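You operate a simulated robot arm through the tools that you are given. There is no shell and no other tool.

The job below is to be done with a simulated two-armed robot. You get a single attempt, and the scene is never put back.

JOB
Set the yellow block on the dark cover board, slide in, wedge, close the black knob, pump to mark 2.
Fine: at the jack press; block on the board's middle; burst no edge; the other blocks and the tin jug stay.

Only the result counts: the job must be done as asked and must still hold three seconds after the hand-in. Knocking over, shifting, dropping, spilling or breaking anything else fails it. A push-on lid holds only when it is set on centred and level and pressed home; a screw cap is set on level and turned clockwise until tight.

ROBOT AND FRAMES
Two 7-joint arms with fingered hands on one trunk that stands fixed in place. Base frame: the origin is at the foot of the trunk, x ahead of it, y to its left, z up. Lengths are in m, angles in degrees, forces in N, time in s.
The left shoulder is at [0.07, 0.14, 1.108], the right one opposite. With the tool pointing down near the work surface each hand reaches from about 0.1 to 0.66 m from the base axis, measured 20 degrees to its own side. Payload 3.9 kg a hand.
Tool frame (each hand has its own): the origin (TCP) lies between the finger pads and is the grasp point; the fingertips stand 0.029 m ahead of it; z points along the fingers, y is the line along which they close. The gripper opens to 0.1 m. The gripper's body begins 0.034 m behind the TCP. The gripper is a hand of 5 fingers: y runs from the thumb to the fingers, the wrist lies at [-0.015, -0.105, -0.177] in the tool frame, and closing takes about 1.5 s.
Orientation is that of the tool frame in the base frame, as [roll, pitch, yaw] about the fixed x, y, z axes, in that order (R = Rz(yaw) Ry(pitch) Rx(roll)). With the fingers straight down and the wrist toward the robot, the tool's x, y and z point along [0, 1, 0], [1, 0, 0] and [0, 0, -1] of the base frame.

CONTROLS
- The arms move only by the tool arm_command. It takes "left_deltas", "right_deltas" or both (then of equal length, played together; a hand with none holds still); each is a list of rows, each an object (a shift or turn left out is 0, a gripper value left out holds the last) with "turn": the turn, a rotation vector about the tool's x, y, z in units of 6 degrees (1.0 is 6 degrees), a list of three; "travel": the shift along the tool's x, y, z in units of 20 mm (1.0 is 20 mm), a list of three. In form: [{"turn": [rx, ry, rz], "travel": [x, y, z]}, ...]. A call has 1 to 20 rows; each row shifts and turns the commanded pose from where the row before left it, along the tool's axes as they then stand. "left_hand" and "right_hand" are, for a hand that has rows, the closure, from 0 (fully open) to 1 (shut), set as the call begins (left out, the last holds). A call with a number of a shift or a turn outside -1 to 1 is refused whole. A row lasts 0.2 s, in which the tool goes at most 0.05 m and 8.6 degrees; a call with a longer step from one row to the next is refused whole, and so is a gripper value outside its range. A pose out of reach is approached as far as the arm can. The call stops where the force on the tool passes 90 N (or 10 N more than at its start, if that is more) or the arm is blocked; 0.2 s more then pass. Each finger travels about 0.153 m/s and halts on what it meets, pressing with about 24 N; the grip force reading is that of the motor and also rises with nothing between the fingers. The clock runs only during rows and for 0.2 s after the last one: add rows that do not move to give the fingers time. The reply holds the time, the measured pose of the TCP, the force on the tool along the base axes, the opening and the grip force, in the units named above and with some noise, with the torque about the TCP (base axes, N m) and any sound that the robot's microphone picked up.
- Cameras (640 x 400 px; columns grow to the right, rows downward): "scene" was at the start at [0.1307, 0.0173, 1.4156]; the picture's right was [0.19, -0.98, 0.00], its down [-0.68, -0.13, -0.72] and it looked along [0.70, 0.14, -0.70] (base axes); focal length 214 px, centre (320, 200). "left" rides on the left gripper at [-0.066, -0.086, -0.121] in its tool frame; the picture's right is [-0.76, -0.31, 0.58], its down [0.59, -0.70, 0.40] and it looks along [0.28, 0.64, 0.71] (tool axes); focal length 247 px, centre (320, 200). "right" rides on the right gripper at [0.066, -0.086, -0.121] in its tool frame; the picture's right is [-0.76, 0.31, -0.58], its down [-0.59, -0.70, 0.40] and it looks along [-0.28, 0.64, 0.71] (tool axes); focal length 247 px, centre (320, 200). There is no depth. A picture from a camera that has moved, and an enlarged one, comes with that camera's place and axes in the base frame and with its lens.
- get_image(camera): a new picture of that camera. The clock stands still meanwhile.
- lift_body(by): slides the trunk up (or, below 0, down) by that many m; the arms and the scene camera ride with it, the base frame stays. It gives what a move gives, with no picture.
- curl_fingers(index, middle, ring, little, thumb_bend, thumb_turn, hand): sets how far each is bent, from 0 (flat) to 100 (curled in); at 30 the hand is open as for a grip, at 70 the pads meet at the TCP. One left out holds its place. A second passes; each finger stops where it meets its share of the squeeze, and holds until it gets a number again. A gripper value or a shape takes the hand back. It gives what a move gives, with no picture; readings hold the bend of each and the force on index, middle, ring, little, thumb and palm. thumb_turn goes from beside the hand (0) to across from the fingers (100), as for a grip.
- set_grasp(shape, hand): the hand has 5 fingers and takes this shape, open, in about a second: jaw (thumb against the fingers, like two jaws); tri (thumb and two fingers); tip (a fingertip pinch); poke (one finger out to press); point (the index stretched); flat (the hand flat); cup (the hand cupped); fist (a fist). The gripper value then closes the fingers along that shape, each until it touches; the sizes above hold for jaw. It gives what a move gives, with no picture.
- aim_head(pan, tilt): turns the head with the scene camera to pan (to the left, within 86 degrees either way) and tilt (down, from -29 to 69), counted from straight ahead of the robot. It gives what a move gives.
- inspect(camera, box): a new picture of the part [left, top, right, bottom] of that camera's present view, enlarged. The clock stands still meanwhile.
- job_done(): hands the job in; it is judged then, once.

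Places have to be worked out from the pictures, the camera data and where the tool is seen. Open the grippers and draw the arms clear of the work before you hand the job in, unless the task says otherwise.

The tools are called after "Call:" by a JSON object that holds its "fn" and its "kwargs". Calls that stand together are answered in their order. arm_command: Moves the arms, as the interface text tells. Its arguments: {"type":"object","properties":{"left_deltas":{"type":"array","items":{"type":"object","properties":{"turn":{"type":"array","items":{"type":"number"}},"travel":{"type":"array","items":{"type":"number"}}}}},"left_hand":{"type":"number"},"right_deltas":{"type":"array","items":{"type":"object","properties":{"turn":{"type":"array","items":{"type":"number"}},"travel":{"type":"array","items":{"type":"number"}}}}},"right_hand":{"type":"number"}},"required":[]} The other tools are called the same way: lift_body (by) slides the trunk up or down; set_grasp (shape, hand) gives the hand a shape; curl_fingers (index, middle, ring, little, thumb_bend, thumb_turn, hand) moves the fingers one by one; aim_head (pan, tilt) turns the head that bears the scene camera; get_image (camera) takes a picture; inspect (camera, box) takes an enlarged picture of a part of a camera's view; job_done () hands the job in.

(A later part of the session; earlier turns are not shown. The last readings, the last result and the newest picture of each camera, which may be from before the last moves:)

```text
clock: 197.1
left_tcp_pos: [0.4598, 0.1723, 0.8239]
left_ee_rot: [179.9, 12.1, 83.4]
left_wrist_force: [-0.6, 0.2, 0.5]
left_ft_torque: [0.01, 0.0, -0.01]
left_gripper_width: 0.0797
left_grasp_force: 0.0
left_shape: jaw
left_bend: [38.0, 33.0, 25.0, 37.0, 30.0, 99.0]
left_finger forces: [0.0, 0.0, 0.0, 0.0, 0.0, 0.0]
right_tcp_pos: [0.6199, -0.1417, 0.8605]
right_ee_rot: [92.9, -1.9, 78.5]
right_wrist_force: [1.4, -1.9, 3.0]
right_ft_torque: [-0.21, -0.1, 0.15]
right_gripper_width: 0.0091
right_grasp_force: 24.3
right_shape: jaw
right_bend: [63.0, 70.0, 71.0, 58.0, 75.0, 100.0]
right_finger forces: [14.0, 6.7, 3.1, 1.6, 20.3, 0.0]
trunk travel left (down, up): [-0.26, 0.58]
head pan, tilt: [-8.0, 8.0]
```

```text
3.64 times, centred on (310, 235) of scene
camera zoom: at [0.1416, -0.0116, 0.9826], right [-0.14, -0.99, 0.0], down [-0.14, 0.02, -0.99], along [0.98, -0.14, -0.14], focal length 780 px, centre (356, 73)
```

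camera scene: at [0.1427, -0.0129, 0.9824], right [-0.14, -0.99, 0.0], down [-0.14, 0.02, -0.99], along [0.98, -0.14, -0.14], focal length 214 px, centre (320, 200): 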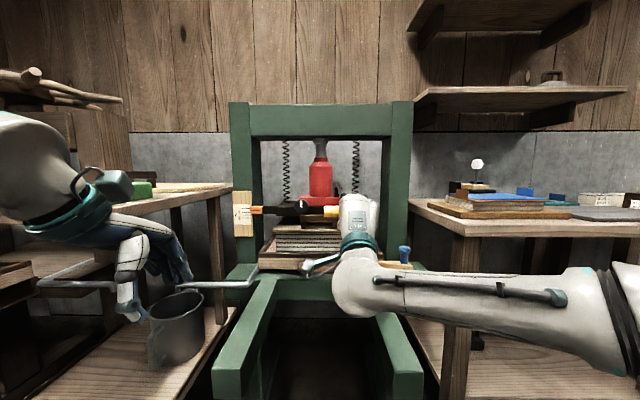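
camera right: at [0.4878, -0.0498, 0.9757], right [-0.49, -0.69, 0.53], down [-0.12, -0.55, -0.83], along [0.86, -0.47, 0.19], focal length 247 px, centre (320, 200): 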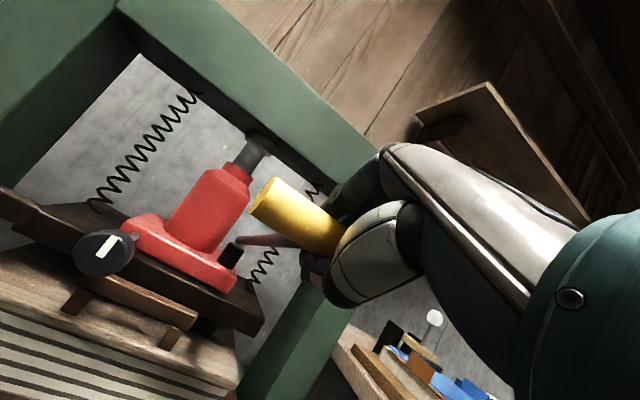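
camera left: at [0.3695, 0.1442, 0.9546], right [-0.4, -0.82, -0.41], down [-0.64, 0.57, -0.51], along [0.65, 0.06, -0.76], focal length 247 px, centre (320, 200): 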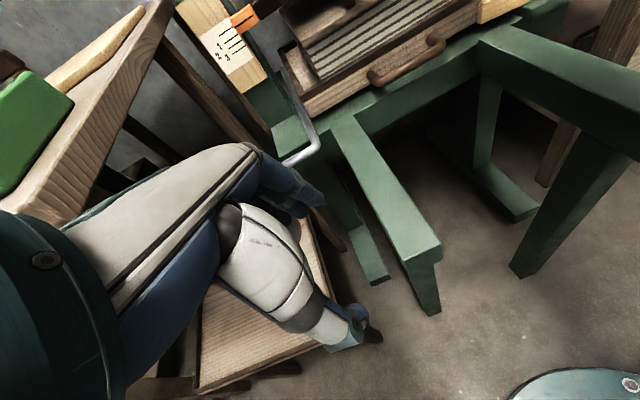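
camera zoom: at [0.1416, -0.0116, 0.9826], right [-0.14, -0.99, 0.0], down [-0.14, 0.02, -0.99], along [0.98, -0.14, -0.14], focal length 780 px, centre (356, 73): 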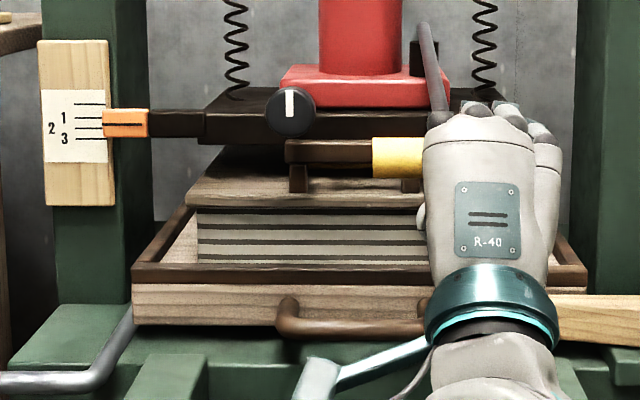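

Pointer a bit past mark 1 now; about 7 mm to go. One more full cycle.

Call:
{"fn": "arm_command", "kwargs": {"right_deltas": [{"turn": [0.73, 0, 0], "travel": [0, 0.98, -0.1]}, {"turn": [0.73, 0, 0], "travel": [0, 0.963, -0.175]}, {"turn": [0.73, 0, 0], "travel": [0, 0.94, -0.27]}, {"turn": [0.73, 0, 0], "travel": [0, 0.93, -0.3]}, {"turn": [0.73, 0, 0], "travel": [0, 0.93, -0.305]}, {"turn": [0.73, 0, 0], "travel": [0, 0.8, -0.25]}, {}]}}

Call:
{"fn": "arm_command", "kwargs": {"right_deltas": [{"turn": [-0.73, 0, 0], "travel": [0, -0.87, 0.43]}, {"turn": [-0.73, 0, 0], "travel": [0, -0.94, 0.345]}, {"turn": [-0.73, 0, 0], "travel": [0, -0.94, 0.34]}, {"turn": [-0.73, 0, 0], "travel": [0, -0.94, 0.33]}, {"turn": [-0.73, 0, 0], "travel": [0, -0.95, 0.28]}, {"turn": [-0.73, 0, 0], "travel": [0, -0.97, 0.23]}, {}]}}

Call:
{"fn": "inspect", "kwargs": {"camera": "scene", "box": [225, 180, 285, 240]}}

Call:
{"fn": "inspect", "kwargs": {"camera": "scene", "box": [240, 180, 380, 290]}}

```text
clock: 198.7
left_tcp_pos: [0.4601, 0.1718, 0.8227]
left_ee_rot: [-180.0, 12.1, 83.5]
left_wrist_force: [0.4, -0.1, 0.3]
left_ft_torque: [0.03, 0.0, -0.03]
left_gripper_width: 0.0799
left_grasp_force: 0.1
left_shape: jaw
left_bend: [38.0, 33.0, 25.0, 37.0, 30.0, 99.0]
left_finger forces: [0.0, 0.0, 0.1, 0.0, 0.0, 0.0]
right_tcp_pos: [0.6212, -0.1429, 0.9709]
right_ee_rot: [119.4, -1.6, 78.5]
right_wrist_force: [4.2, 3.2, 2.0]
right_ft_torque: [-0.19, -0.41, 0.17]
right_gripper_width: 0.0094
right_grasp_force: 23.6
right_shape: jaw
right_bend: [63.0, 70.0, 71.0, 59.0, 75.0, 100.0]
right_finger forces: [18.0, 4.8, 2.2, 1.5, 24.3, 0.1]
trunk travel left (down, up): [-0.26, 0.58]
head pan, tilt: [-8.0, 8.0]
```

```text
clock: 200.3
left_tcp_pos: [0.4576, 0.1725, 0.8243]
left_ee_rot: [179.8, 12.1, 83.6]
left_wrist_force: [1.2, 0.2, -0.5]
left_ft_torque: [-0.01, -0.01, 0.03]
left_gripper_width: 0.0797
left_grasp_force: 0.0
left_shape: jaw
left_bend: [38.0, 33.0, 25.0, 37.0, 30.0, 99.0]
left_finger forces: [0.1, 0.1, 0.1, 0.1, 0.0, 0.0]
right_tcp_pos: [0.6234, -0.1419, 0.856]
right_ee_rot: [92.8, -1.9, 78.6]
right_wrist_force: [-13.3, -2.9, 0.5]
right_ft_torque: [-0.13, -0.2, 0.05]
right_gripper_width: 0.0092
right_grasp_force: 24.0
right_shape: jaw
right_bend: [63.0, 70.0, 71.0, 59.0, 75.0, 100.0]
right_finger forces: [15.9, 3.4, 2.0, 1.6, 21.6, 0.0]
trunk travel left (down, up): [-0.26, 0.58]
head pan, tilt: [-8.0, 8.0]
```

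```text
6.67 times, centred on (255, 210) of scene
camera zoom: at [0.14, -0.0118, 0.9828], right [-0.14, -0.99, 0.0], down [-0.14, 0.02, -0.99], along [0.98, -0.14, -0.14], focal length 1430 px, centre (753, 133)
```

zoom: 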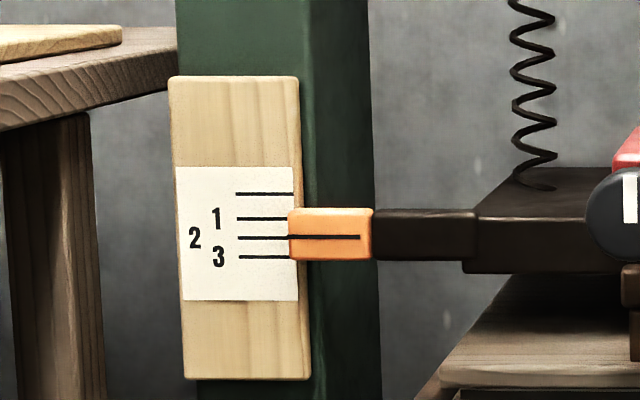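

```text
3.64 times, centred on (310, 235) of scene
camera zoom: at [0.14, -0.0118, 0.9828], right [-0.14, -0.99, 0.0], down [-0.14, 0.02, -0.99], along [0.98, -0.14, -0.14], focal length 780 px, centre (356, 73)
```

zoom: 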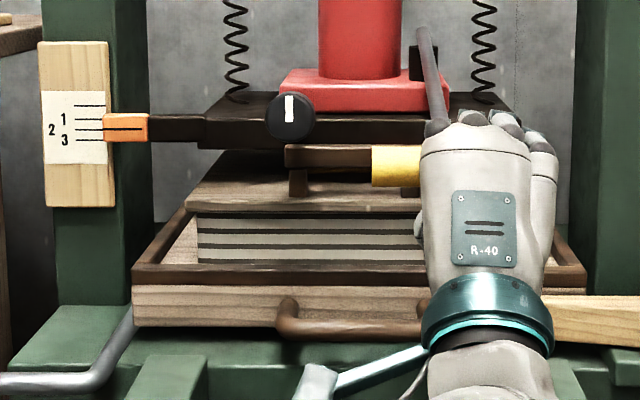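

By my parallax correction the true reading is about 4.6 mm short of mark 2 (though it looks level in this slanted view). One more full cycle, then I'll check with a level camera view.

Call:
{"fn": "arm_command", "kwargs": {"right_deltas": [{"turn": [0.73, 0, 0], "travel": [0, 0.98, -0.25]}, {"turn": [0.73, 0, 0], "travel": [0, 0.963, -0.175]}, {"turn": [0.73, 0, 0], "travel": [0, 0.94, -0.27]}, {"turn": [0.73, 0, 0], "travel": [0, 0.93, -0.3]}, {"turn": [0.73, 0, 0], "travel": [0, 0.93, -0.305]}, {"turn": [0.73, 0, 0], "travel": [0, 0.8, -0.25]}, {}]}}

Call:
{"fn": "inspect", "kwargs": {"camera": "scene", "box": [225, 180, 285, 240]}}

Call:
{"fn": "inspect", "kwargs": {"camera": "right", "box": [0, 100, 320, 400]}}

```text
clock: 201.9
left_tcp_pos: [0.4619, 0.174, 0.822]
left_ee_rot: [-179.9, 12.2, 83.6]
left_wrist_force: [-0.9, 0.0, 0.0]
left_ft_torque: [0.02, 0.01, 0.01]
left_gripper_width: 0.0796
left_grasp_force: 0.1
left_shape: jaw
left_bend: [38.0, 33.0, 25.0, 37.0, 30.0, 99.0]
left_finger forces: [0.0, 0.0, 0.1, 0.0, 0.0, 0.0]
right_tcp_pos: [0.6202, -0.1426, 0.9671]
right_ee_rot: [119.6, -1.6, 78.5]
right_wrist_force: [16.1, 3.8, -0.3]
right_ft_torque: [-0.22, -0.45, 0.28]
right_gripper_width: 0.0091
right_grasp_force: 24.1
right_shape: jaw
right_bend: [63.0, 70.0, 71.0, 59.0, 75.0, 100.0]
right_finger forces: [17.1, 5.8, 3.2, 1.9, 23.7, 0.0]
trunk travel left (down, up): [-0.26, 0.58]
head pan, tilt: [-8.0, 8.0]
```

```text
6.67 times, centred on (255, 210) of scene
camera zoom: at [0.1445, -0.0108, 0.9821], right [-0.14, -0.99, 0.0], down [-0.14, 0.02, -0.99], along [0.98, -0.14, -0.14], focal length 1430 px, centre (753, 133)
```

zoom: 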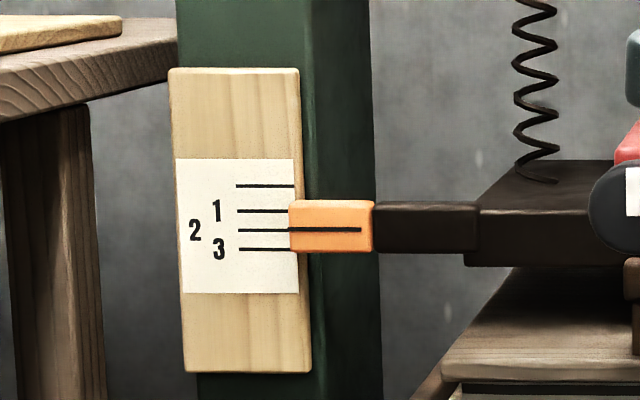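

```text
1.33 times, centred on (160, 250) of right
camera zoom: at [0.4885, -0.0482, 0.9538], right [-0.5, -0.69, 0.53], down [-0.11, -0.55, -0.82], along [0.86, -0.47, 0.2], focal length 329 px, centre (533, 133)
```

zoom: 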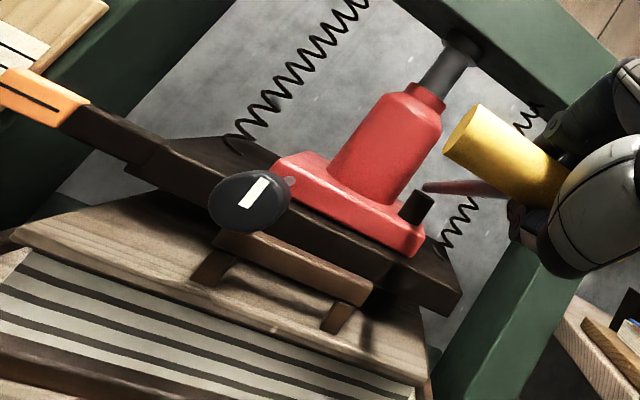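

The pressure holds. On the next downstroke I stop halfway, where the right camera is about level with the pointer, and read the gauge there.

Call:
{"fn": "arm_command", "kwargs": {"right_deltas": [{"turn": [-0.73, 0, 0], "travel": [0, -0.87, 0.5]}, {"turn": [-0.73, 0, 0], "travel": [0, -0.94, 0.345]}, {}]}}

Call:
{"fn": "get_image", "kwargs": {"camera": "right"}}

Call:
{"fn": "inspect", "kwargs": {"camera": "right", "box": [0, 80, 120, 200]}}

Call:
{"fn": "inspect", "kwargs": {"camera": "scene", "box": [225, 180, 285, 240]}}

```text
clock: 202.7
left_tcp_pos: [0.4599, 0.1745, 0.8232]
left_ee_rot: [179.9, 12.2, 83.5]
left_wrist_force: [-0.4, 0.2, -0.3]
left_ft_torque: [0.02, 0.0, 0.03]
left_gripper_width: 0.0796
left_grasp_force: 0.1
left_shape: jaw
left_bend: [38.0, 33.0, 25.0, 37.0, 30.0, 99.0]
left_finger forces: [0.1, 0.0, 0.0, 0.0, 0.0, 0.0]
right_tcp_pos: [0.6158, -0.1414, 0.929]
right_ee_rot: [110.5, -1.8, 78.6]
right_wrist_force: [0.5, 7.0, 2.0]
right_ft_torque: [-0.21, -0.27, 0.21]
right_gripper_width: 0.0091
right_grasp_force: 24.0
right_shape: jaw
right_bend: [63.0, 70.0, 71.0, 59.0, 75.0, 100.0]
right_finger forces: [16.3, 4.4, 2.5, 1.6, 21.2, 0.1]
trunk travel left (down, up): [-0.26, 0.58]
head pan, tilt: [-8.0, 8.0]
```

```text
taken
camera right: at [0.4886, -0.0477, 0.8932], right [-0.58, -0.67, 0.47], down [0.01, -0.58, -0.82], along [0.82, -0.47, 0.34], focal length 247 px, centre (320, 200)
```

right: 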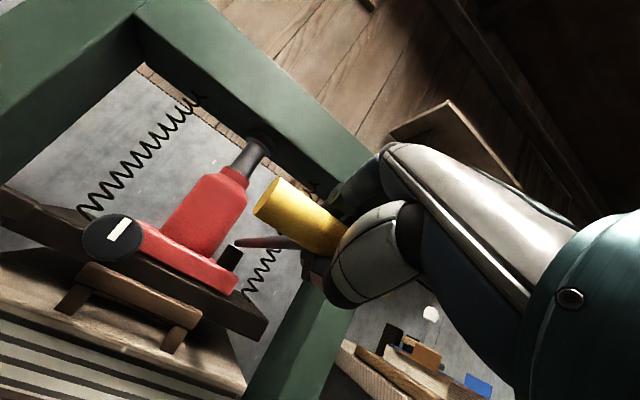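

```text
3.33 times, centred on (60, 140) of right
camera zoom: at [0.4886, -0.0477, 0.8932], right [-0.58, -0.67, 0.47], down [0.01, -0.58, -0.82], along [0.82, -0.47, 0.34], focal length 823 px, centre (1187, 400)
```

zoom: 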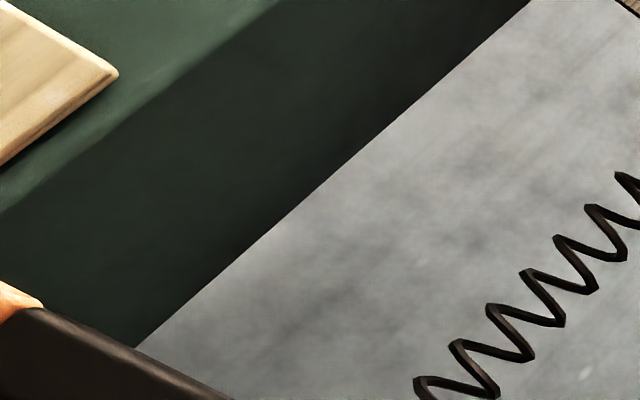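

```text
6.67 times, centred on (255, 210) of scene
camera zoom: at [0.1417, -0.0104, 0.9826], right [-0.14, -0.99, 0.0], down [-0.14, 0.02, -0.99], along [0.98, -0.14, -0.14], focal length 1430 px, centre (753, 133)
```

zoom: 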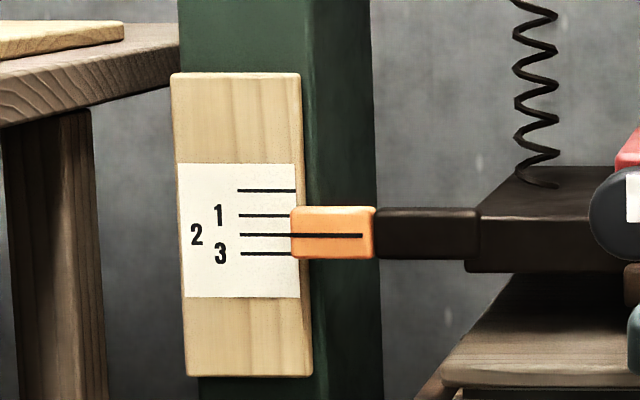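

Not in that camera's view at this height. From the geometry, the true reading is about 3.3 mm short of mark 2; I complete the rest of this downstroke.

Call:
{"fn": "arm_command", "kwargs": {"right_deltas": [{"turn": [-0.73, 0, 0], "travel": [0, -0.94, 0.34]}, {"turn": [-0.73, 0, 0], "travel": [0, -0.94, 0.33]}, {"turn": [-0.73, 0, 0], "travel": [0, -0.95, 0.28]}, {"turn": [-0.73, 0, 0], "travel": [0, -0.7, 0.17]}, {}]}}

Call:
{"fn": "inspect", "kwargs": {"camera": "scene", "box": [225, 180, 285, 240]}}

Call:
{"fn": "inspect", "kwargs": {"camera": "scene", "box": [240, 180, 380, 290]}}

```text
clock: 203.9
left_tcp_pos: [0.4593, 0.1733, 0.8228]
left_ee_rot: [179.9, 12.1, 83.5]
left_wrist_force: [0.6, -0.2, 0.2]
left_ft_torque: [0.0, 0.01, -0.04]
left_gripper_width: 0.0794
left_grasp_force: 0.0
left_shape: jaw
left_bend: [38.0, 33.0, 25.0, 37.0, 30.0, 99.0]
left_finger forces: [0.0, 0.1, 0.1, 0.1, 0.0, 0.0]
right_tcp_pos: [0.6194, -0.1419, 0.8563]
right_ee_rot: [93.0, -1.8, 78.5]
right_wrist_force: [4.7, 0.8, 4.8]
right_ft_torque: [-0.25, -0.04, 0.24]
right_gripper_width: 0.009
right_grasp_force: 23.7
right_shape: jaw
right_bend: [63.0, 70.0, 70.0, 59.0, 75.0, 100.0]
right_finger forces: [13.9, 6.1, 3.4, 2.1, 19.1, 0.1]
trunk travel left (down, up): [-0.26, 0.58]
head pan, tilt: [-8.0, 8.0]
```

```text
6.67 times, centred on (255, 210) of scene
camera zoom: at [0.1421, -0.0112, 0.9826], right [-0.14, -0.99, 0.0], down [-0.14, 0.02, -0.99], along [0.98, -0.14, -0.14], focal length 1430 px, centre (753, 133)
```

zoom: 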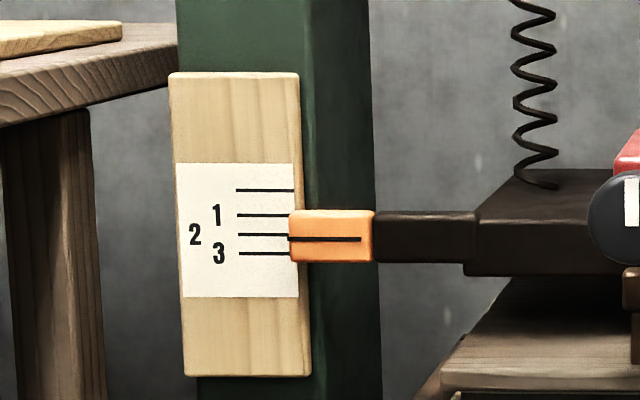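

```text
3.64 times, centred on (310, 235) of scene
camera zoom: at [0.1421, -0.0112, 0.9826], right [-0.14, -0.99, 0.0], down [-0.14, 0.02, -0.99], along [0.98, -0.14, -0.14], focal length 780 px, centre (356, 73)
```

zoom: 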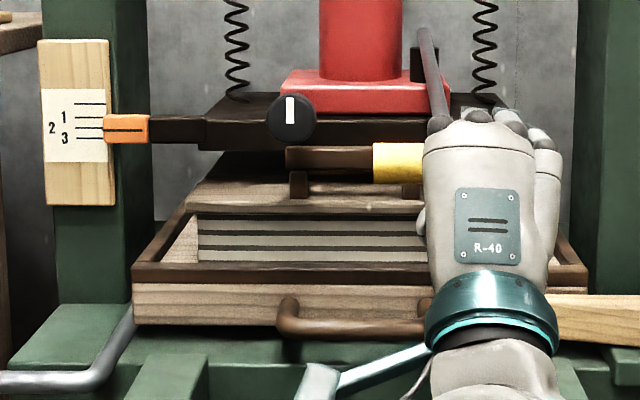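

By the same correction the reading is now about 1.6 mm short of mark 2. I make an upstroke and then a half downstroke.

Call:
{"fn": "arm_command", "kwargs": {"right_deltas": [{"turn": [0.73, 0, 0], "travel": [0, 0.98, -0.15]}, {"turn": [0.73, 0, 0], "travel": [0, 0.963, -0.175]}, {"turn": [0.73, 0, 0], "travel": [0, 0.94, -0.27]}, {"turn": [0.73, 0, 0], "travel": [0, 0.93, -0.3]}, {"turn": [0.73, 0, 0], "travel": [0, 0.93, -0.305]}, {}]}}

Call:
{"fn": "arm_command", "kwargs": {"right_deltas": [{"turn": [-0.73, 0, 0], "travel": [0, -0.9, 0.38]}, {"turn": [-0.73, 0, 0], "travel": [0, -0.94, 0.34]}, {}]}}

Call:
{"fn": "inspect", "kwargs": {"camera": "scene", "box": [225, 180, 285, 240]}}

```text
clock: 205.3
left_tcp_pos: [0.4612, 0.1733, 0.8217]
left_ee_rot: [-179.9, 12.1, 83.5]
left_wrist_force: [0.1, 0.0, -0.1]
left_ft_torque: [0.0, 0.0, 0.01]
left_gripper_width: 0.0797
left_grasp_force: 0.0
left_shape: jaw
left_bend: [38.0, 33.0, 25.0, 37.0, 30.0, 99.0]
left_finger forces: [0.0, 0.0, 0.1, 0.0, 0.1, 0.0]
right_tcp_pos: [0.6176, -0.1424, 0.9524]
right_ee_rot: [115.2, -1.7, 78.5]
right_wrist_force: [14.6, 3.6, 0.2]
right_ft_torque: [-0.19, -0.25, 0.33]
right_gripper_width: 0.0088
right_grasp_force: 23.9
right_shape: jaw
right_bend: [63.0, 70.0, 70.0, 59.0, 75.0, 100.0]
right_finger forces: [15.9, 5.8, 3.4, 1.9, 22.1, 0.1]
trunk travel left (down, up): [-0.26, 0.58]
head pan, tilt: [-8.0, 8.0]
```

```text
clock: 206.1
left_tcp_pos: [0.4587, 0.1739, 0.8233]
left_ee_rot: [179.9, 12.1, 83.5]
left_wrist_force: [0.7, 0.1, -0.4]
left_ft_torque: [-0.05, -0.03, 0.02]
left_gripper_width: 0.0799
left_grasp_force: 0.1
left_shape: jaw
left_bend: [38.0, 33.0, 25.0, 37.0, 30.0, 99.0]
left_finger forces: [0.0, 0.0, 0.1, 0.0, 0.0, 0.0]
right_tcp_pos: [0.6158, -0.1408, 0.9162]
right_ee_rot: [106.0, -1.8, 78.5]
right_wrist_force: [-4.2, 1.5, 2.0]
right_ft_torque: [-0.17, 0.0, 0.11]
right_gripper_width: 0.0087
right_grasp_force: 24.6
right_shape: jaw
right_bend: [64.0, 70.0, 70.0, 59.0, 75.0, 100.0]
right_finger forces: [14.0, 4.3, 2.4, 2.1, 20.6, 0.0]
trunk travel left (down, up): [-0.26, 0.58]
head pan, tilt: [-8.0, 8.0]
```

```text
6.67 times, centred on (255, 210) of scene
camera zoom: at [0.1412, -0.0112, 0.9827], right [-0.14, -0.99, 0.0], down [-0.14, 0.02, -0.99], along [0.98, -0.14, -0.14], focal length 1430 px, centre (753, 133)
```

zoom: 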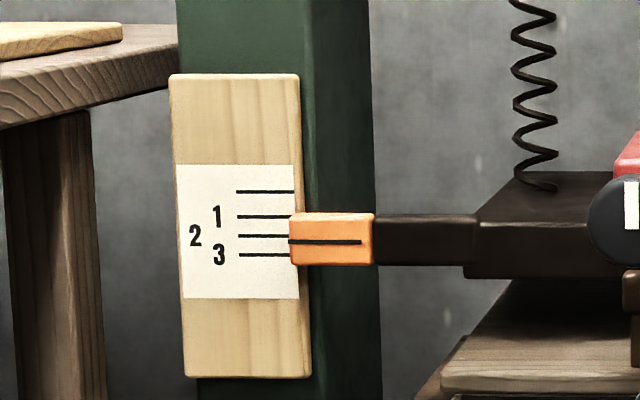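

Within about 1 mm now. I press 20 mm further down on the lever, then release it to check with a level view.

Call:
{"fn": "arm_command", "kwargs": {"right_deltas": [{"turn": [-0.73, 0, 0], "travel": [0, -0.94, 0.33]}, {}]}}

Call:
{"fn": "inspect", "kwargs": {"camera": "scene", "box": [225, 180, 285, 240]}}

Call:
{"fn": "inspect", "kwargs": {"camera": "scene", "box": [240, 180, 380, 290]}}

```text
clock: 206.7
left_tcp_pos: [0.4598, 0.173, 0.8236]
left_ee_rot: [179.7, 12.1, 83.5]
left_wrist_force: [-0.5, -1.3, -0.2]
left_ft_torque: [-0.01, 0.01, -0.03]
left_gripper_width: 0.0797
left_grasp_force: 0.0
left_shape: jaw
left_bend: [38.0, 33.0, 25.0, 37.0, 30.0, 99.0]
left_finger forces: [0.1, 0.0, 0.1, 0.1, 0.0, 0.0]
right_tcp_pos: [0.6179, -0.1413, 0.8974]
right_ee_rot: [101.6, -1.8, 78.4]
right_wrist_force: [-7.5, 2.4, 1.3]
right_ft_torque: [-0.2, -0.04, 0.13]
right_gripper_width: 0.0088
right_grasp_force: 23.6
right_shape: jaw
right_bend: [64.0, 70.0, 71.0, 59.0, 75.0, 100.0]
right_finger forces: [14.6, 3.8, 2.2, 1.8, 20.7, 0.1]
trunk travel left (down, up): [-0.26, 0.58]
head pan, tilt: [-8.0, 8.0]
```

```text
6.67 times, centred on (255, 210) of scene
camera zoom: at [0.1406, -0.0111, 0.9828], right [-0.14, -0.99, 0.0], down [-0.14, 0.02, -0.99], along [0.98, -0.14, -0.14], focal length 1430 px, centre (753, 133)
```

zoom: 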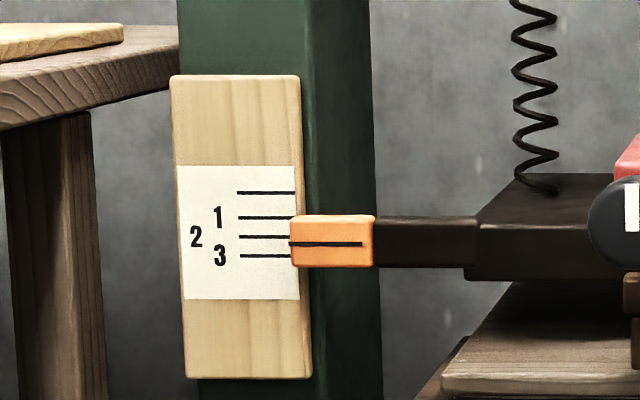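

```text
3.64 times, centred on (310, 235) of scene
camera zoom: at [0.1406, -0.0111, 0.9828], right [-0.14, -0.99, 0.0], down [-0.14, 0.02, -0.99], along [0.98, -0.14, -0.14], focal length 780 px, centre (356, 73)
```

zoom: 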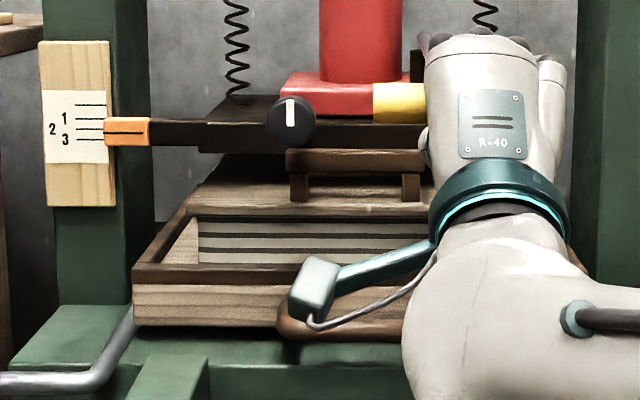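

By the parallax rule the pointer is within half a millimetre of mark 2. I open the hand to release the lever and see whether it stays.

Call:
{"fn": "arm_command", "kwargs": {"right_deltas": [{}, {}, {}, {}, {}], "right_hand": 0.3}}

Call:
{"fn": "inspect", "kwargs": {"camera": "scene", "box": [225, 180, 285, 240]}}

Call:
{"fn": "get_image", "kwargs": {"camera": "right"}}

```text
clock: 207.9
left_tcp_pos: [0.4597, 0.1725, 0.8241]
left_ee_rot: [179.9, 12.1, 83.4]
left_wrist_force: [-0.3, 0.6, -1.3]
left_ft_torque: [0.01, 0.0, 0.01]
left_gripper_width: 0.0796
left_grasp_force: 0.1
left_shape: jaw
left_bend: [38.0, 33.0, 25.0, 37.0, 30.0, 99.0]
left_finger forces: [0.0, 0.0, 0.1, 0.1, 0.0, 0.0]
right_tcp_pos: [0.6187, -0.1424, 0.8953]
right_ee_rot: [101.8, -1.8, 78.6]
right_wrist_force: [-0.5, -0.7, 1.1]
right_ft_torque: [0.02, 0.04, -0.01]
right_gripper_width: 0.07
right_grasp_force: 0.1
right_shape: jaw
right_bend: [41.0, 36.0, 26.0, 40.0, 31.0, 99.0]
right_finger forces: [0.8, 0.1, 0.1, 0.5, 0.0, 0.0]
trunk travel left (down, up): [-0.26, 0.58]
head pan, tilt: [-8.0, 8.0]
```

```text
6.67 times, centred on (255, 210) of scene
camera zoom: at [0.1418, -0.0115, 0.9826], right [-0.14, -0.99, 0.0], down [-0.14, 0.02, -0.99], along [0.98, -0.14, -0.14], focal length 1430 px, centre (753, 133)
```

zoom: 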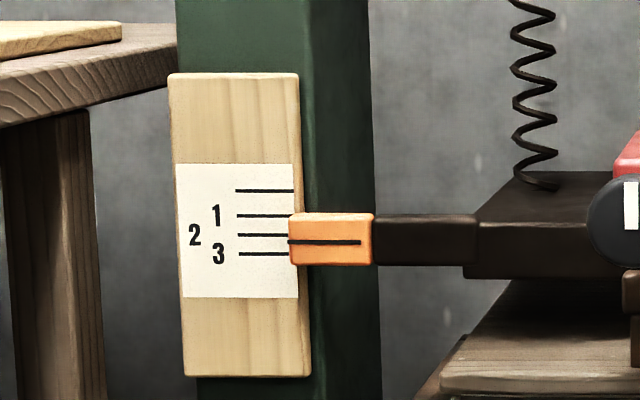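

```text
taken
camera right: at [0.4981, -0.0487, 0.8383], right [-0.65, -0.65, 0.39], down [0.13, -0.6, -0.79], along [0.75, -0.46, 0.47], focal length 247 px, centre (320, 200)
```

right: 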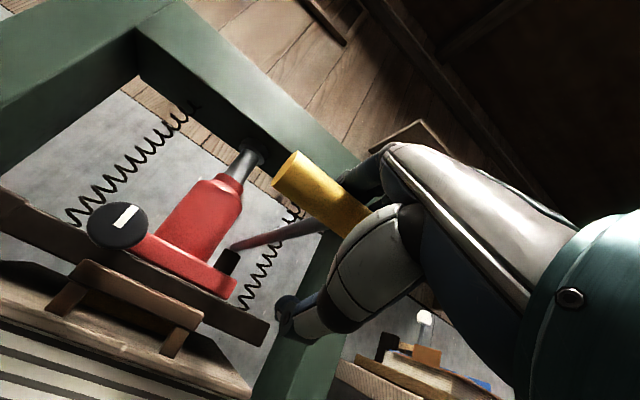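

The lever stays where I left it and the pointer holds. I back the hand off the bar, move left and tilt down to get a level view of the gauge with the right camera.

Call:
{"fn": "arm_command", "kwargs": {"right_deltas": [{}, {"travel": [0, -0.2, -0.95]}, {"travel": [0, -0.2, -0.95]}, {"travel": [0, -0.2, -0.95]}, {"travel": [0, -0.2, -0.5]}], "right_hand": 0}}

Call:
{"fn": "get_image", "kwargs": {"camera": "right"}}

Call:
{"fn": "inspect", "kwargs": {"camera": "scene", "box": [220, 150, 420, 300]}}

```text
clock: 209.1
left_tcp_pos: [0.4599, 0.1723, 0.824]
left_ee_rot: [179.9, 12.1, 83.4]
left_wrist_force: [0.2, 0.3, 0.4]
left_ft_torque: [-0.01, -0.02, 0.0]
left_gripper_width: 0.0797
left_grasp_force: 0.1
left_shape: jaw
left_bend: [38.0, 33.0, 25.0, 37.0, 30.0, 99.0]
left_finger forces: [0.1, 0.1, 0.0, 0.1, 0.0, 0.0]
right_tcp_pos: [0.5487, -0.1281, 0.8938]
right_ee_rot: [101.8, -1.7, 78.5]
right_wrist_force: [-0.2, 0.8, -0.8]
right_ft_torque: [-0.02, -0.01, -0.02]
right_gripper_width: 0.0998
right_grasp_force: 0.0
right_shape: jaw
right_bend: [30.0, 30.0, 30.0, 30.0, 30.0, 98.0]
right_finger forces: [0.0, 0.0, 0.0, 0.0, 0.1, 0.1]
trunk travel left (down, up): [-0.26, 0.58]
head pan, tilt: [-8.0, 8.0]
```

```text
taken
camera right: at [0.4288, -0.0346, 0.8364], right [-0.65, -0.65, 0.39], down [0.13, -0.6, -0.79], along [0.75, -0.46, 0.47], focal length 247 px, centre (320, 200)
```

right: 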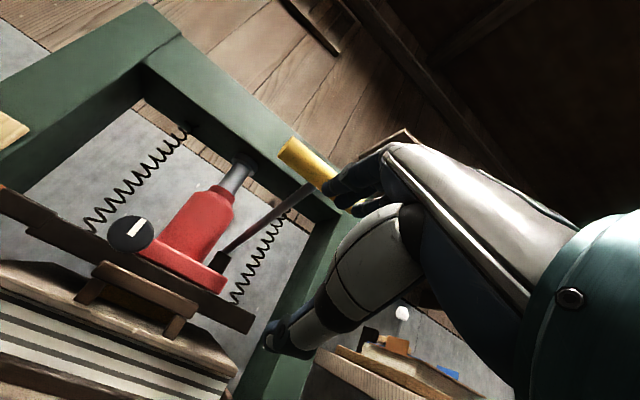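

```text
2.67 times, centred on (320, 225) of scene
camera zoom: at [0.1418, -0.0115, 0.9825], right [-0.14, -0.99, 0.0], down [-0.14, 0.02, -0.99], along [0.98, -0.14, -0.14], focal length 572 px, centre (320, 133)
```

zoom: 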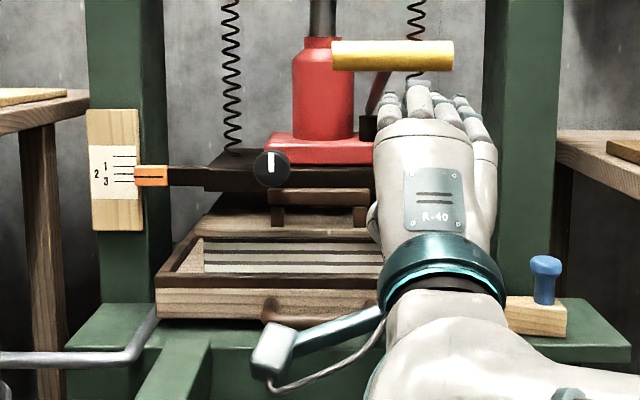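

The lever springs back up by itself, harmlessly. I move the hand left and lower, tilting it so its camera is level with the pointer.

Call:
{"fn": "arm_command", "kwargs": {"right_deltas": [{"turn": [0.9, 0, 0], "travel": [0.9, -0.4, 0.3]}, {"turn": [0.9, 0, 0], "travel": [0.9, -0.4, 0.3]}, {"turn": [0.9, 0, 0], "travel": [0.9, -0.4, 0.4]}, {"turn": [0.9, 0, 0], "travel": [0.9, -0.3, 0.6]}, {"turn": [0.9, 0, 0], "travel": [0.9, -0.2, 0.7]}, {"travel": [0.5, 0, 0.7]}, {}]}}

Call:
{"fn": "get_image", "kwargs": {"camera": "right"}}

```text
clock: 210.7
left_tcp_pos: [0.4605, 0.1731, 0.8238]
left_ee_rot: [180.0, 12.1, 83.5]
left_wrist_force: [0.3, 0.7, 1.0]
left_ft_torque: [0.0, 0.0, 0.02]
left_gripper_width: 0.0799
left_grasp_force: 0.0
left_shape: jaw
left_bend: [38.0, 33.0, 25.0, 37.0, 30.0, 99.0]
left_finger forces: [0.0, 0.0, 0.0, 0.0, 0.1, 0.1]
right_tcp_pos: [0.6086, -0.0359, 0.8373]
right_ee_rot: [128.8, -1.8, 78.5]
right_wrist_force: [-0.4, 0.1, -0.4]
right_ft_torque: [0.01, -0.01, 0.02]
right_gripper_width: 0.0997
right_grasp_force: 0.1
right_shape: jaw
right_bend: [30.0, 30.0, 30.0, 30.0, 30.0, 98.0]
right_finger forces: [0.1, 0.0, 0.0, 0.1, 0.1, 0.0]
trunk travel left (down, up): [-0.26, 0.58]
head pan, tilt: [-8.0, 8.0]
```

```text
taken
camera right: at [0.4768, 0.058, 0.8475], right [-0.41, -0.71, 0.58], down [-0.24, -0.53, -0.82], along [0.88, -0.47, 0.04], focal length 247 px, centre (320, 200)
```

right: 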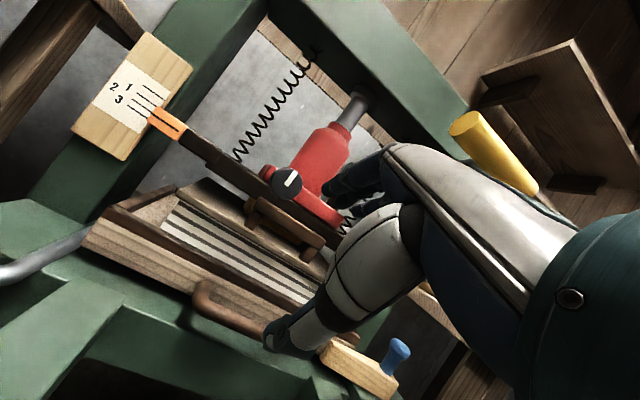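

The right camera is at z≈0.848, nearly level with the pointer. I zoom on the gauge.

Call:
{"fn": "inspect", "kwargs": {"camera": "right", "box": [70, 30, 210, 170]}}

Call:
{"fn": "inspect", "kwargs": {"camera": "right", "box": [110, 70, 190, 140]}}

Call:
{"fn": "inspect", "kwargs": {"camera": "scene", "box": [225, 180, 285, 240]}}

```text
2.86 times, centred on (140, 100) of right
camera zoom: at [0.4768, 0.058, 0.8475], right [-0.41, -0.71, 0.58], down [-0.24, -0.53, -0.82], along [0.88, -0.47, 0.04], focal length 706 px, centre (834, 486)
```

zoom: 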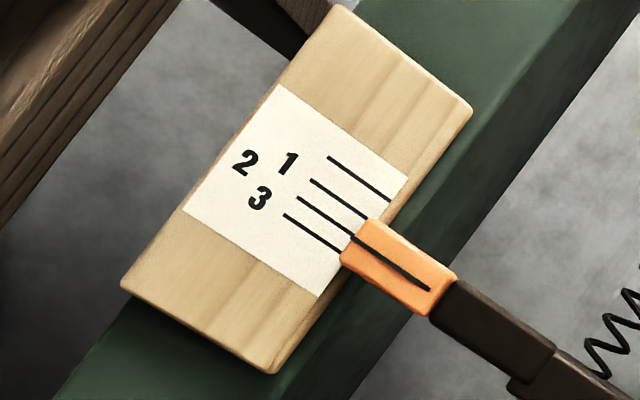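

```text
5.71 times, centred on (150, 105) of right
camera zoom: at [0.4768, 0.058, 0.8475], right [-0.41, -0.71, 0.58], down [-0.24, -0.53, -0.82], along [0.88, -0.47, 0.04], focal length 1411 px, centre (1291, 743)
```

zoom: 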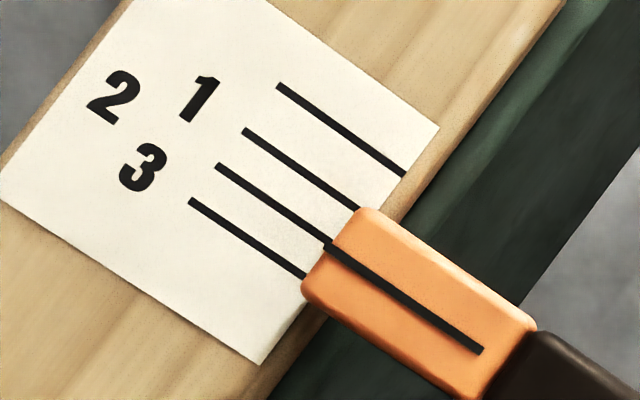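

```text
6.67 times, centred on (255, 210) of scene
camera zoom: at [0.142, -0.0114, 0.9825], right [-0.14, -0.99, 0.0], down [-0.14, 0.02, -0.99], along [0.98, -0.14, -0.14], focal length 1430 px, centre (753, 133)
```

zoom: 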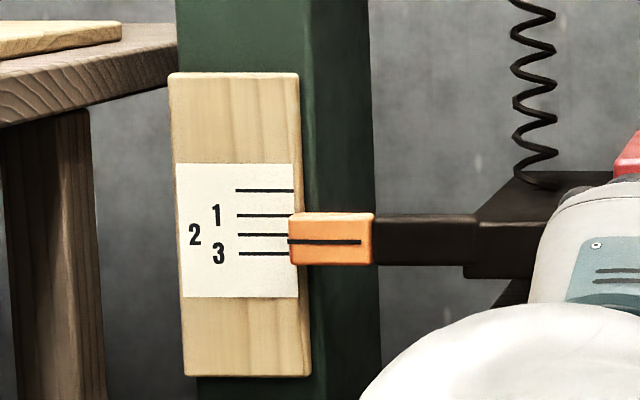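

Seen level, the pointer line runs straight on from the third line: mark 2 it is (within about half a millimetre). Now I draw the right hand back and left, clear of the lever.

Call:
{"fn": "arm_command", "kwargs": {"right_deltas": [{"travel": [0.3, -0.629, -0.777]}, {"travel": [0.3, -0.629, -0.777]}, {"travel": [0.3, -0.629, -0.777]}, {"travel": [0.3, -0.629, -0.777]}, {}]}}

Call:
{"fn": "get_image", "kwargs": {"camera": "scene"}}

Call:
{"fn": "inspect", "kwargs": {"camera": "scene", "box": [220, 170, 440, 300]}}

```text
clock: 211.9
left_tcp_pos: [0.4599, 0.173, 0.824]
left_ee_rot: [180.0, 12.0, 83.4]
left_wrist_force: [0.6, -0.2, 0.2]
left_ft_torque: [-0.04, -0.01, 0.01]
left_gripper_width: 0.0796
left_grasp_force: 0.1
left_shape: jaw
left_bend: [38.0, 33.0, 25.0, 37.0, 30.0, 99.0]
left_finger forces: [0.0, 0.0, 0.0, 0.0, 0.1, 0.0]
right_tcp_pos: [0.5325, 0.0027, 0.8359]
right_ee_rot: [128.7, -1.8, 78.5]
right_wrist_force: [0.0, -0.7, 0.5]
right_ft_torque: [0.01, -0.01, 0.0]
right_gripper_width: 0.0999
right_grasp_force: 0.0
right_shape: jaw
right_bend: [30.0, 30.0, 30.0, 30.0, 30.0, 98.0]
right_finger forces: [0.0, 0.0, 0.0, 0.1, 0.0, 0.1]
trunk travel left (down, up): [-0.26, 0.58]
head pan, tilt: [-8.0, 8.0]
```

```text
taken
camera scene: at [0.1419, -0.0115, 0.9825], right [-0.14, -0.99, 0.0], down [-0.14, 0.02, -0.99], along [0.98, -0.14, -0.14], focal length 214 px, centre (320, 200)
```

scene: 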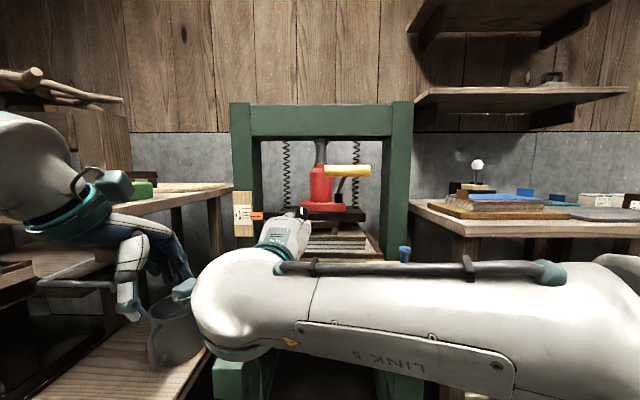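

```text
2.91 times, centred on (330, 235) of scene
camera zoom: at [0.1419, -0.0115, 0.9825], right [-0.14, -0.99, 0.0], down [-0.14, 0.02, -0.99], along [0.98, -0.14, -0.14], focal length 624 px, centre (291, 98)
```

zoom: 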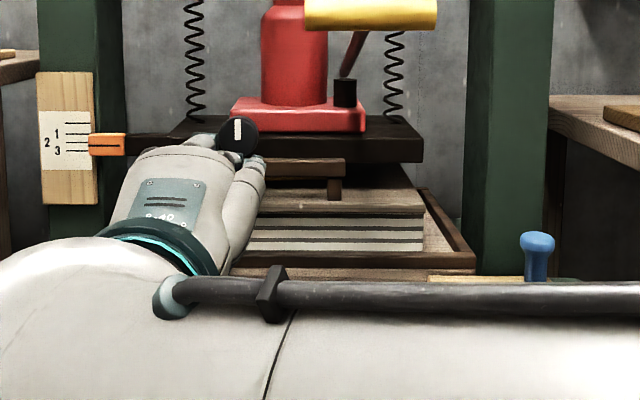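

The stack looks whole and even. The right hand's camera is close to the left hand, so I move the right hand back to the right, then raise the trunk.

Call:
{"fn": "arm_command", "kwargs": {"right_deltas": [{"travel": [-1, 0, 0]}, {"travel": [-1, 0, 0]}, {"travel": [-1, 0, 0]}, {"travel": [-1, 0, 0]}]}}

Call:
{"fn": "lift_body", "kwargs": {"by": 0.2}}

Call:
{"fn": "get_image", "kwargs": {"camera": "scene"}}

```text
clock: 212.9
left_tcp_pos: [0.46, 0.1732, 0.8246]
left_ee_rot: [179.9, 12.1, 83.5]
left_wrist_force: [-0.7, -0.3, 0.3]
left_ft_torque: [0.02, -0.02, 0.01]
left_gripper_width: 0.08
left_grasp_force: 0.0
left_shape: jaw
left_bend: [38.0, 33.0, 25.0, 37.0, 30.0, 99.0]
left_finger forces: [0.0, 0.0, 0.0, 0.0, 0.1, 0.0]
right_tcp_pos: [0.5205, -0.0735, 0.8319]
right_ee_rot: [128.7, -1.8, 78.5]
right_wrist_force: [0.5, 0.5, 0.4]
right_ft_torque: [0.05, 0.02, 0.03]
right_gripper_width: 0.1002
right_grasp_force: 0.1
right_shape: jaw
right_bend: [30.0, 30.0, 30.0, 30.0, 30.0, 98.0]
right_finger forces: [0.0, 0.0, 0.0, 0.0, 0.1, 0.1]
trunk travel left (down, up): [-0.26, 0.58]
head pan, tilt: [-8.0, 8.0]
```

```text
clock: 215.1
left_tcp_pos: [0.4596, 0.1732, 1.0243]
left_ee_rot: [180.0, 12.1, 83.5]
left_wrist_force: [0.0, 0.0, 0.2]
left_ft_torque: [0.01, 0.02, -0.02]
left_gripper_width: 0.0798
left_grasp_force: 0.0
left_shape: jaw
left_bend: [38.0, 33.0, 25.0, 37.0, 30.0, 99.0]
left_finger forces: [0.0, 0.0, 0.0, 0.0, 0.1, 0.0]
right_tcp_pos: [0.5205, -0.0728, 1.0316]
right_ee_rot: [128.8, -1.7, 78.4]
right_wrist_force: [0.6, 0.4, -0.4]
right_ft_torque: [-0.01, 0.01, -0.01]
right_gripper_width: 0.1
right_grasp_force: 0.0
right_shape: jaw
right_bend: [30.0, 30.0, 30.0, 30.0, 30.0, 98.0]
right_finger forces: [0.0, 0.0, 0.2, 0.0, 0.0, 0.0]
trunk travel left (down, up): [-0.46, 0.38]
head pan, tilt: [-8.0, 8.0]
```

```text
taken
camera scene: at [0.142, -0.0115, 1.1825], right [-0.14, -0.99, 0.0], down [-0.14, 0.02, -0.99], along [0.98, -0.14, -0.14], focal length 214 px, centre (320, 200)
```

scene: 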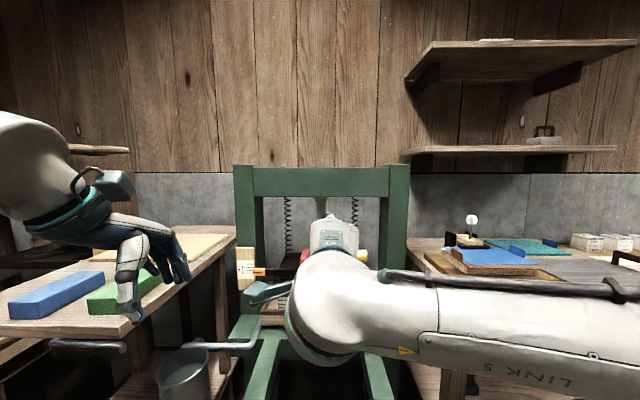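

All clear above the lever. I raise the trunk to its starting height and aim the head at the press for a last check.

Call:
{"fn": "lift_body", "kwargs": {"by": 0.29}}

Call:
{"fn": "aim_head", "kwargs": {"pan": 11, "tilt": 44}}

Call:
{"fn": "get_image", "kwargs": {"camera": "scene"}}

Call:
{"fn": "get_image", "kwargs": {"camera": "right"}}

```text
clock: 218.0
left_tcp_pos: [0.4602, 0.1735, 1.3144]
left_ee_rot: [179.8, 12.1, 83.4]
left_wrist_force: [0.1, 0.2, -0.3]
left_ft_torque: [0.01, -0.04, -0.03]
left_gripper_width: 0.0798
left_grasp_force: 0.0
left_shape: jaw
left_bend: [38.0, 33.0, 25.0, 37.0, 30.0, 99.0]
left_finger forces: [0.0, 0.0, 0.1, 0.1, 0.1, 0.0]
right_tcp_pos: [0.5199, -0.0723, 1.3229]
right_ee_rot: [128.7, -1.8, 78.5]
right_wrist_force: [0.1, 0.5, 0.7]
right_ft_torque: [-0.01, 0.01, -0.03]
right_gripper_width: 0.1001
right_grasp_force: 0.0
right_shape: jaw
right_bend: [30.0, 30.0, 30.0, 30.0, 30.0, 98.0]
right_finger forces: [0.1, 0.1, 0.0, 0.0, 0.0, 0.0]
trunk travel left (down, up): [-0.75, 0.09]
head pan, tilt: [-8.0, 8.0]
```

```text
clock: 219.0
left_tcp_pos: [0.4601, 0.1729, 1.3142]
left_ee_rot: [179.9, 12.1, 83.5]
left_wrist_force: [0.1, 0.2, -0.1]
left_ft_torque: [0.0, 0.0, -0.01]
left_gripper_width: 0.0797
left_grasp_force: 0.0
left_shape: jaw
left_bend: [38.0, 33.0, 25.0, 37.0, 30.0, 99.0]
left_finger forces: [0.0, 0.0, 0.0, 0.0, 0.1, 0.0]
right_tcp_pos: [0.5214, -0.0733, 1.322]
right_ee_rot: [128.8, -1.7, 78.5]
right_wrist_force: [0.8, 0.6, 0.2]
right_ft_torque: [0.0, -0.02, 0.01]
right_gripper_width: 0.0997
right_grasp_force: 0.1
right_shape: jaw
right_bend: [30.0, 30.0, 30.0, 30.0, 30.0, 98.0]
right_finger forces: [0.0, 0.0, 0.0, 0.0, 0.1, 0.0]
trunk travel left (down, up): [-0.75, 0.09]
head pan, tilt: [11.0, 44.0]
```

```text
taken
camera scene: at [0.1309, 0.017, 1.4158], right [0.19, -0.98, 0.0], down [-0.68, -0.13, -0.72], along [0.71, 0.14, -0.69], focal length 214 px, centre (320, 200)
```

scene: 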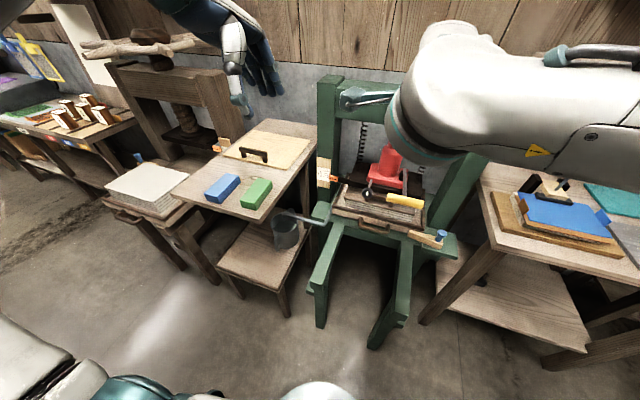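

```text
taken
camera right: at [0.3885, 0.0208, 1.3333], right [-0.41, -0.71, 0.58], down [-0.24, -0.53, -0.82], along [0.88, -0.47, 0.04], focal length 247 px, centre (320, 200)
```

right: 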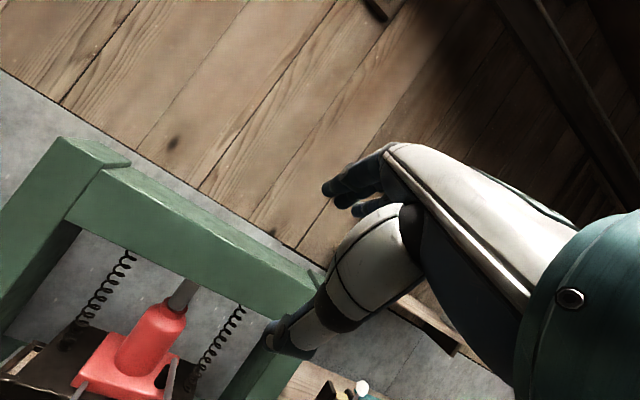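

Arms are clear above the work. I take a last close look at the gauge, the stack, the wedge, the jug and the other blocks.

Call:
{"fn": "inspect", "kwargs": {"camera": "scene", "box": [300, 150, 470, 270]}}

Call:
{"fn": "inspect", "kwargs": {"camera": "scene", "box": [160, 120, 340, 260]}}

Call:
{"fn": "inspect", "kwargs": {"camera": "scene", "box": [310, 155, 390, 215]}}

Call:
{"fn": "inspect", "kwargs": {"camera": "left", "box": [300, 0, 640, 240]}}

```text
3.33 times, centred on (385, 210) of scene
camera zoom: at [0.1309, 0.017, 1.4158], right [0.19, -0.98, 0.0], down [-0.68, -0.13, -0.72], along [0.71, 0.14, -0.69], focal length 715 px, centre (103, 167)
```

zoom: 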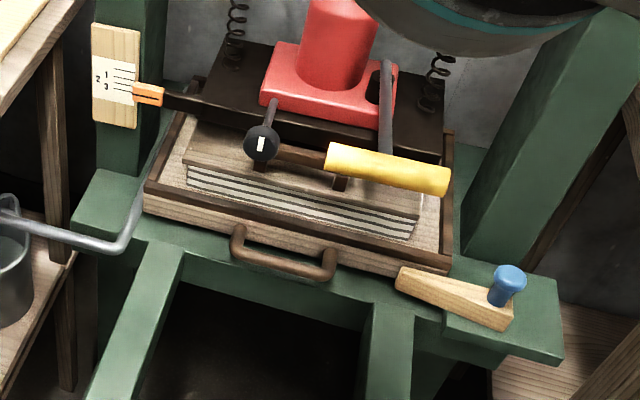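

```text
2.86 times, centred on (250, 190) of scene
camera zoom: at [0.1309, 0.017, 1.4158], right [0.19, -0.98, 0.0], down [-0.68, -0.13, -0.72], along [0.71, 0.14, -0.69], focal length 613 px, centre (520, 229)
```

zoom: 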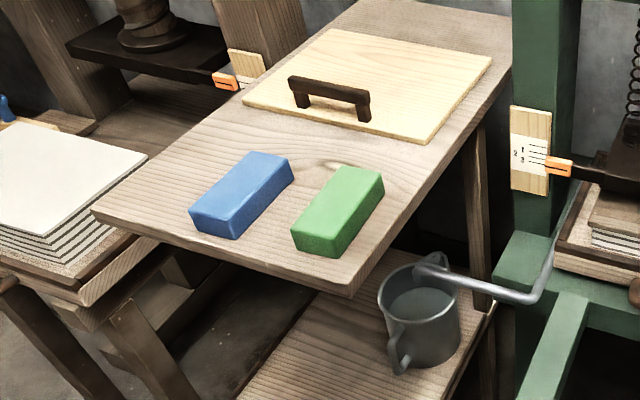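

```text
6.67 times, centred on (350, 185) of scene
camera zoom: at [0.1309, 0.017, 1.4158], right [0.19, -0.98, 0.0], down [-0.68, -0.13, -0.72], along [0.71, 0.14, -0.69], focal length 1430 px, centre (120, 300)
```

zoom: 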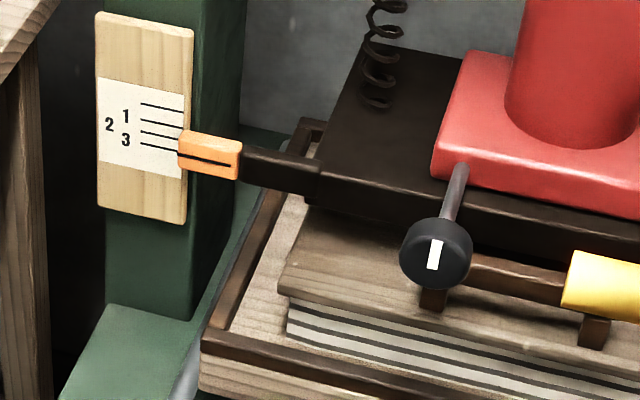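

```text
1.67 times, centred on (470, 120) of left
camera zoom: at [0.3696, 0.1442, 1.4446], right [-0.4, -0.82, -0.41], down [-0.64, 0.57, -0.51], along [0.65, 0.06, -0.76], focal length 412 px, centre (70, 333)
```

zoom: 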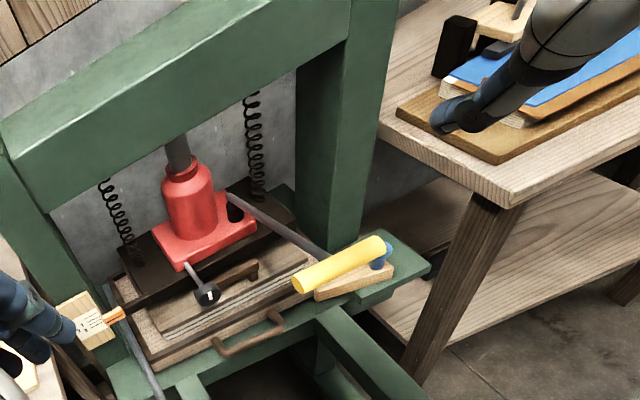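

All is in place: the press water has drained into the unmoved jug, the stack's edges are whole, the other blocks haven't moved and the wedge and knob are set. I open the left gripper fully, and wait a little to see that the pointer holds.

Call:
{"fn": "arm_command", "kwargs": {"left_deltas": [{}, {}, {}, {}, {}, {}, {}, {}, {}, {}, {}, {}, {}, {}, {}], "left_hand": 0}}

Call:
{"fn": "inspect", "kwargs": {"camera": "scene", "box": [310, 155, 390, 215]}}

```text
clock: 222.2
left_tcp_pos: [0.4605, 0.1738, 1.3139]
left_ee_rot: [179.9, 12.2, 83.5]
left_wrist_force: [0.1, 0.6, 0.3]
left_ft_torque: [0.01, 0.01, 0.0]
left_gripper_width: 0.0998
left_grasp_force: 0.0
left_shape: jaw
left_bend: [30.0, 30.0, 30.0, 30.0, 30.0, 98.0]
left_finger forces: [0.0, 0.0, 0.1, 0.0, 0.0, 0.1]
right_tcp_pos: [0.5218, -0.0732, 1.3225]
right_ee_rot: [128.7, -1.7, 78.4]
right_wrist_force: [-0.4, 0.1, -0.5]
right_ft_torque: [0.02, 0.01, -0.01]
right_gripper_width: 0.1001
right_grasp_force: 0.1
right_shape: jaw
right_bend: [30.0, 30.0, 30.0, 30.0, 30.0, 98.0]
right_finger forces: [0.0, 0.0, 0.1, 0.1, 0.0, 0.1]
trunk travel left (down, up): [-0.75, 0.09]
head pan, tilt: [11.0, 44.0]
```

```text
6.67 times, centred on (350, 185) of scene
camera zoom: at [0.1308, 0.0171, 1.4158], right [0.19, -0.98, 0.0], down [-0.68, -0.13, -0.72], along [0.71, 0.14, -0.69], focal length 1430 px, centre (120, 300)
```

zoom: 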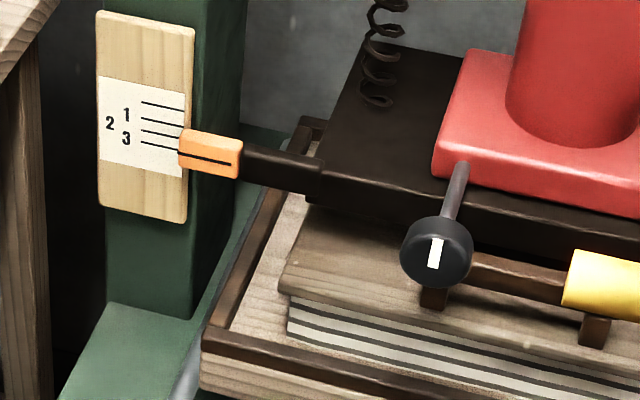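

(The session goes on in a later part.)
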